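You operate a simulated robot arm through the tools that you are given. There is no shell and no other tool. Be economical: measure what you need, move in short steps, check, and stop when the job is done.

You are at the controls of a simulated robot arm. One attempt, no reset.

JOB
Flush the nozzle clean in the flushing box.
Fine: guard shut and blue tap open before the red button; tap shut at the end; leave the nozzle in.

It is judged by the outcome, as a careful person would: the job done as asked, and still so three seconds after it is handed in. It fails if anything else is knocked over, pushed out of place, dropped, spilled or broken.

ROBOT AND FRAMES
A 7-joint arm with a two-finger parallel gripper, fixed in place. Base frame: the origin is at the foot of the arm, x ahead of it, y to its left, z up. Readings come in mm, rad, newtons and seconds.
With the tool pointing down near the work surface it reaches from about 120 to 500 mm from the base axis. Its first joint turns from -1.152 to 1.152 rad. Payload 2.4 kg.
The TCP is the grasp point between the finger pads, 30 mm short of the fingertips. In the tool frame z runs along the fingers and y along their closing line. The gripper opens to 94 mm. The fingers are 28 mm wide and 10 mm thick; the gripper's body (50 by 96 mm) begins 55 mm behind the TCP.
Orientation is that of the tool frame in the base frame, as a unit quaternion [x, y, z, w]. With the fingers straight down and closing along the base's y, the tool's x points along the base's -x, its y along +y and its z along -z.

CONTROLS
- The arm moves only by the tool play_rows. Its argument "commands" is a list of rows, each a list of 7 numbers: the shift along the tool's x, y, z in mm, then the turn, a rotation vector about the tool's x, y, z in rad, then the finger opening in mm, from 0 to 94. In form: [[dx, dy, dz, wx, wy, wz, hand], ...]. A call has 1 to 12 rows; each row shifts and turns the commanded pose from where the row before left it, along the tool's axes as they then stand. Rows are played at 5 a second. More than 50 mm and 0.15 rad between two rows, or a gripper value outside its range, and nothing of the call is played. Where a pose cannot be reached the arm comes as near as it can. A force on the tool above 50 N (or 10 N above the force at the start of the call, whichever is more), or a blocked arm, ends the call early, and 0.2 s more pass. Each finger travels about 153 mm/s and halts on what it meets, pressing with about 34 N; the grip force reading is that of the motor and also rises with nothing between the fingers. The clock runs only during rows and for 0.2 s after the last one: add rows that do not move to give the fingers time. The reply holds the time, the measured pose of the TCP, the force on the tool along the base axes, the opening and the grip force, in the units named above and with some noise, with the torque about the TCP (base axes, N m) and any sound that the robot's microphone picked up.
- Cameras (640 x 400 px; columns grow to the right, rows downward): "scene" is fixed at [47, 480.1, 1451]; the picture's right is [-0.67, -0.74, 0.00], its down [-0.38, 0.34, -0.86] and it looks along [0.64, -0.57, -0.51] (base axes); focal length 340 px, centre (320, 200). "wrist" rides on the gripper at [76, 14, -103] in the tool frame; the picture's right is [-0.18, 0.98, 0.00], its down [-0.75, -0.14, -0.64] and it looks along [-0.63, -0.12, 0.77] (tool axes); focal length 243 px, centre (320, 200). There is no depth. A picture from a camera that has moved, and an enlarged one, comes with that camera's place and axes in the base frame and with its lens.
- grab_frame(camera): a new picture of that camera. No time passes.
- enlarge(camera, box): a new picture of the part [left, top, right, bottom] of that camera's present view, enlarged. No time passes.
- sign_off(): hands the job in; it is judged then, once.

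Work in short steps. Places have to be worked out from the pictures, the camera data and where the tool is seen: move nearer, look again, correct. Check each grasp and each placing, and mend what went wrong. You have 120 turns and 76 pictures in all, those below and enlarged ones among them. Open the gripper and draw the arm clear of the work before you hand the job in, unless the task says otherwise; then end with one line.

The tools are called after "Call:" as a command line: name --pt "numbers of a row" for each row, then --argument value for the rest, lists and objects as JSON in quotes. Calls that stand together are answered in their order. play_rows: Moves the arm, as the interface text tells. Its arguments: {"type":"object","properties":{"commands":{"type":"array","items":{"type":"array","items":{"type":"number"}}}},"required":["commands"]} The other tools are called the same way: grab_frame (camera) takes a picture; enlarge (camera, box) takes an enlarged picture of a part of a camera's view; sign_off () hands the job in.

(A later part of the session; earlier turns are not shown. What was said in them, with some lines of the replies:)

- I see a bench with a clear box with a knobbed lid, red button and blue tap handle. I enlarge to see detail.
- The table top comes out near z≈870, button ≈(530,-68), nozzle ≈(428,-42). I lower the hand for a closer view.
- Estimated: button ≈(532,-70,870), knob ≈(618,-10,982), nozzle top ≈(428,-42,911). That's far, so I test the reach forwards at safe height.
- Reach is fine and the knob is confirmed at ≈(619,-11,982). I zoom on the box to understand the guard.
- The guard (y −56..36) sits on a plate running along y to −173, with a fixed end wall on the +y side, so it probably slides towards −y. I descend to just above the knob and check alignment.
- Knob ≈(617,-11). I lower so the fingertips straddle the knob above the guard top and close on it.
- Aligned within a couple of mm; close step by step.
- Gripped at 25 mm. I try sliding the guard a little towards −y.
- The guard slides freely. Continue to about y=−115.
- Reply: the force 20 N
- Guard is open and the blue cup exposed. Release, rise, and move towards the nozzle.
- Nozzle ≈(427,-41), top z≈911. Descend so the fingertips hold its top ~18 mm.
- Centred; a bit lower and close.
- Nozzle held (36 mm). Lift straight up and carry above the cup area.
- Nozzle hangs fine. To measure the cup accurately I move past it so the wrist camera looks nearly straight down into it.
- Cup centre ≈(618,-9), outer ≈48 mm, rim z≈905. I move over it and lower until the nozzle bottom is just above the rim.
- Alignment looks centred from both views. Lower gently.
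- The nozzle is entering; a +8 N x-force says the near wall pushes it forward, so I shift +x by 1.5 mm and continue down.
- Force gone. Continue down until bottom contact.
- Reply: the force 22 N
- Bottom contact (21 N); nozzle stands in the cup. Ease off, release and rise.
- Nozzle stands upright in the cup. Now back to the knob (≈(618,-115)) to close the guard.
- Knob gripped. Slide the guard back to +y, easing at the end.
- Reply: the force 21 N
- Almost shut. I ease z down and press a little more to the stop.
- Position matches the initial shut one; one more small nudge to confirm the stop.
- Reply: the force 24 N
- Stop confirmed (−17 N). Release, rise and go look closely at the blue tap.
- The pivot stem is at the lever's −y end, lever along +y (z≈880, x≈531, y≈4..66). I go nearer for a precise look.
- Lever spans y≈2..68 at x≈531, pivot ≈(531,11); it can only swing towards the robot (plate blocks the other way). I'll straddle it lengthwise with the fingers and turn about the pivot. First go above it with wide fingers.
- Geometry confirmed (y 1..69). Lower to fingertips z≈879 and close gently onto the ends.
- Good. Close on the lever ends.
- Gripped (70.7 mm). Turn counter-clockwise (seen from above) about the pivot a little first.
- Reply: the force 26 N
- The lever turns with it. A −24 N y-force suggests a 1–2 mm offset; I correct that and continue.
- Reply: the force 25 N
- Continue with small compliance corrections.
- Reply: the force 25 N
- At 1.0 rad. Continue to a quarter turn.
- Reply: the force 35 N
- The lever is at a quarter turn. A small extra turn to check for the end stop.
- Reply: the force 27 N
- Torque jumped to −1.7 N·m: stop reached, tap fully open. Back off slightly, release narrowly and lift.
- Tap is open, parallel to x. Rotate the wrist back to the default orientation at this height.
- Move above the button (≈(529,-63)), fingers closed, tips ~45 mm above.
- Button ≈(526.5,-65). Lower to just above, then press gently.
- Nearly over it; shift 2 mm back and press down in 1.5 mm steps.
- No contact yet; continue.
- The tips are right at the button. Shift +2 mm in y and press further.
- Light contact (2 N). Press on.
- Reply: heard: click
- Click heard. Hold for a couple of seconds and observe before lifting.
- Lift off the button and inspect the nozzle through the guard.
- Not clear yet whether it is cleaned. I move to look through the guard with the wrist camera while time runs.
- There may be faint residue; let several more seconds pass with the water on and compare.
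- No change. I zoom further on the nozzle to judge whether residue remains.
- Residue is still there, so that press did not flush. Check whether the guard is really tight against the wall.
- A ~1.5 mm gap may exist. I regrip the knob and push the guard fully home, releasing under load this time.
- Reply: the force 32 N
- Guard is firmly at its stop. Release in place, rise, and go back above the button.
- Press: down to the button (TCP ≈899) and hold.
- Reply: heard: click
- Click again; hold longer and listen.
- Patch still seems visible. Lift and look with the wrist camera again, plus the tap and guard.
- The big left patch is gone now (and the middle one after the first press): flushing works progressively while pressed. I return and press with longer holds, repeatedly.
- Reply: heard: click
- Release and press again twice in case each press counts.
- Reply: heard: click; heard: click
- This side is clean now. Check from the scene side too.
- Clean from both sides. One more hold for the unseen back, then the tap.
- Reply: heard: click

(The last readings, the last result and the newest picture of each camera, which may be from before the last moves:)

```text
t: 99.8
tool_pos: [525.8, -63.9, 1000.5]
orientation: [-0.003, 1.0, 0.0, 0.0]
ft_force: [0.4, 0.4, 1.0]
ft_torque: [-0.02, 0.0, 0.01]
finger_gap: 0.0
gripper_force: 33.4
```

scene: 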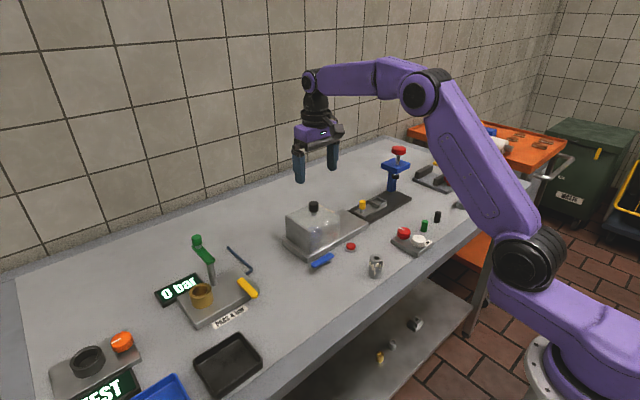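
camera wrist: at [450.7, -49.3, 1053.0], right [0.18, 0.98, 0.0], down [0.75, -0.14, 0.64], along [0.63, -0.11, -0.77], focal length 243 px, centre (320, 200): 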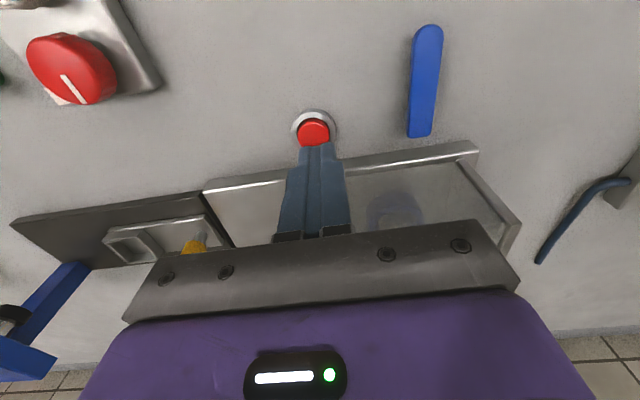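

Now shut the tap: with closed fingers I'll sweep the lever from its −y side back to pointing +y. First move beside the lever and down.

Call:
play_rows --pt "37 20 0 0 0 0 0" --pt "0 22 0 0 0 0 0" --pt "0 0 40 0 0 0 0" --pt "0 0 35 0 0 0 0" --pt "0 0 18 0 0 0 0" --pt "0 0 0 0 0 0 0"

```text
t: 101.2
tool_pos: [489.8, -21.9, 905.3]
orientation: [-0.003, 1.0, 0.001, 0.0]
ft_force: [-0.3, 0.7, 0.1]
ft_torque: [-0.02, -0.02, -0.01]
finger_gap: 0.1
gripper_force: 32.9
```

Call:
play_rows --pt "1 6 0 0 0 0 0" --pt "0 6 0 0 0 0 0" --pt "2 5 0 0 0 0 0" --pt "2 5 0 0 0 0 0" --pt "1.2 5 0 0 0 0 0" --pt "1 4 0 0 0 0 0" --pt "-0.7 6 0 0 0 0 0" --pt "-1 6 0 0 0 0 0" --pt "0 0 0 0 0 0 0"

Call:
enlarge --camera "scene" --box '[290, 205, 390, 285]'

```text
t: 103.2
tool_pos: [483.3, 23.1, 906.3]
orientation: [-0.004, 1.0, 0.001, 0.0]
ft_force: [0.2, -0.6, 0.6]
ft_torque: [0.03, 0.01, -0.01]
finger_gap: 0.1
gripper_force: 33.2
```

```text
5.00 times, centred on (340, 245) of scene
camera zoom: at [47.0, 480.1, 1451.0], right [-0.67, -0.74, 0.0], down [-0.38, 0.34, -0.86], along [0.64, -0.57, -0.51], focal length 1699 px, centre (220, -25)
```

zoom: 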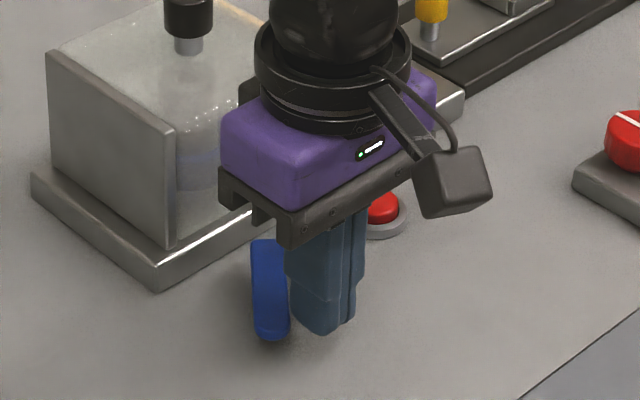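

The lever follows nicely (~45°). Continue the arc, pushing finally +x to the stop.

Call:
play_rows --pt "-2 5.5 0 0 0 0 0" --pt "-2 5 0 0 0 0 0" --pt "-4 5 0 0 0 0 0" --pt "-5 5 0 0 0 0 0" --pt "-5 5 0 0 0 0 0" --pt "-5 3 0 0 0 0 0" --pt "0 0 0 0 0 0 0"

Call:
play_rows --pt "-2 0 0 0 0 0 0" --pt "-1.5 0 0 0 0 0 0" --pt "-1 0 0 0 0 0 0" --pt "0 0 0 0 0 0 0"

```text
t: 104.8
tool_pos: [504.7, 50.5, 906.2]
orientation: [-0.003, 1.0, 0.0, 0.001]
ft_force: [-1.4, 0.1, -0.8]
ft_torque: [0.01, 0.01, 0.0]
finger_gap: 0.1
gripper_force: 33.3
```

```text
t: 105.8
tool_pos: [509.8, 50.2, 907.4]
orientation: [-0.003, 1.0, 0.001, 0.001]
ft_force: [-1.2, 0.5, 0.1]
ft_torque: [0.02, 0.05, -0.01]
finger_gap: 0.0
gripper_force: 33.4
```

Keep pushing gently until the stop gives a force.

Call:
play_rows --pt "-1 0 0 0 0 0 0" --pt "-1 0 0 0 0 0 0" --pt "-1 0 0 0 0 0 0" --pt "-1 0 0 0 0 0 0" --pt "0 0 0 0 0 0 0"

Call:
enlarge --camera "wrist" --box '[200, 70, 440, 220]'

```text
t: 107.0
tool_pos: [512.3, 51.3, 906.6]
orientation: [-0.003, 1.0, 0.0, -0.003]
ft_force: [-12.8, -0.2, 3.7]
ft_torque: [-0.02, 0.32, -0.05]
finger_gap: 0.1
gripper_force: 32.7
```

```text
2.67 times, centred on (320, 145) of wrist
camera zoom: at [435.7, 64.7, 1010.5], right [0.18, 0.98, 0.0], down [0.76, -0.14, 0.64], along [0.63, -0.12, -0.77], focal length 647 px, centre (320, 347)
```

zoom: 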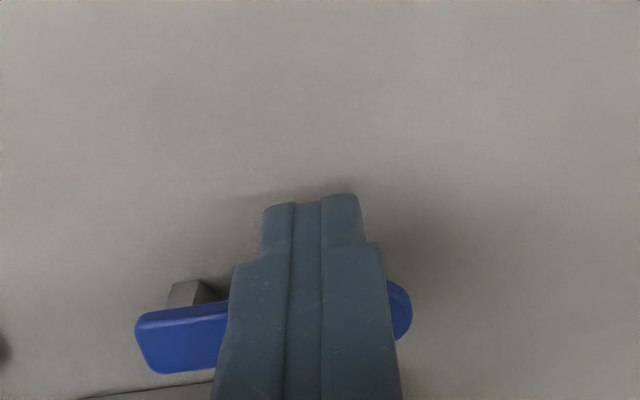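

Stop reached (−13 N). Back off, rise, open the gripper, and draw clear.

Call:
play_rows --pt "8 0 0 0 0 0 0" --pt "10 0 0 0 0 0 0" --pt "0 0 -40 0 0 0 0" --pt "0 0 -45 0 0 0 0" --pt "0 0 -45 0 0 0 40" --pt "40 0 -45 0 0 0 80" --pt "45 0 -40 0 0 0 90" --pt "45 0 0 0 0 0 90" --pt "0 0 0 0 0 0 90"

Call:
enlarge --camera "scene" --box '[270, 180, 390, 280]'

```text
refused: row 6 steps farther than a row can; nothing moved
```

```text
4.00 times, centred on (330, 230) of scene
camera zoom: at [46.6, 480.1, 1451.0], right [-0.67, -0.74, 0.0], down [-0.38, 0.34, -0.86], along [0.64, -0.57, -0.51], focal length 1359 px, centre (280, 80)
```

zoom: 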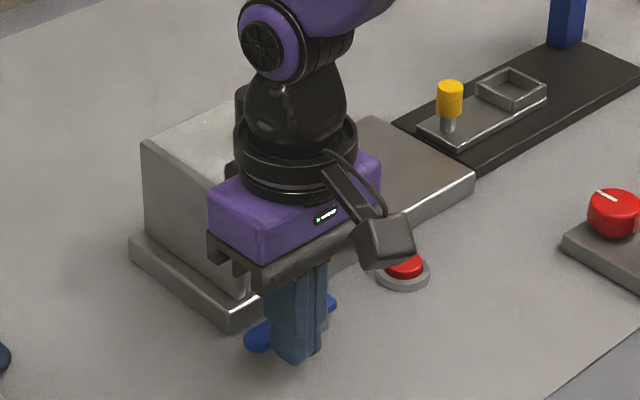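

The move was refused for step size; repeat with smaller steps.

Call:
play_rows --pt "8 0 0 0 0 0 0" --pt "10 0 0 0 0 0 0" --pt "0 0 -40 0 0 0 0" --pt "0 0 -45 0 0 0 0" --pt "0 0 -45 0 0 0 40" --pt "30 0 -30 0 0 0 80" --pt "30 0 -30 0 0 0 90" --pt "45 0 0 0 0 0 90" --pt "0 0 0 0 0 0 90"

Call:
enlarge --camera "scene" --box '[270, 180, 390, 280]'

```text
t: 109.0
tool_pos: [391.7, 48.6, 1095.5]
orientation: [-0.002, 1.0, 0.0, 0.0]
ft_force: [0.1, 0.6, -0.4]
ft_torque: [0.02, 0.02, 0.0]
finger_gap: 90.2
gripper_force: 0.0
```

```text
4.00 times, centred on (330, 230) of scene
camera zoom: at [47.0, 480.1, 1451.0], right [-0.67, -0.74, 0.0], down [-0.38, 0.34, -0.86], along [0.64, -0.57, -0.51], focal length 1359 px, centre (280, 80)
```

zoom: 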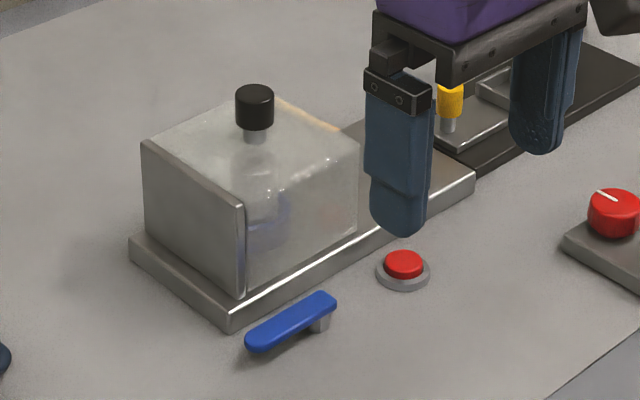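

The tap is back in its original shut position, the guard is shut with the nozzle in the cup, and the arm is clear. Handing in.

Call:
sign_off

```text
The job is handed in.
```

The nozzle is flushed and still in the cup, with the guard shut and the tap closed; it looks clean on every side the cameras could see, though I couldn't see its back.
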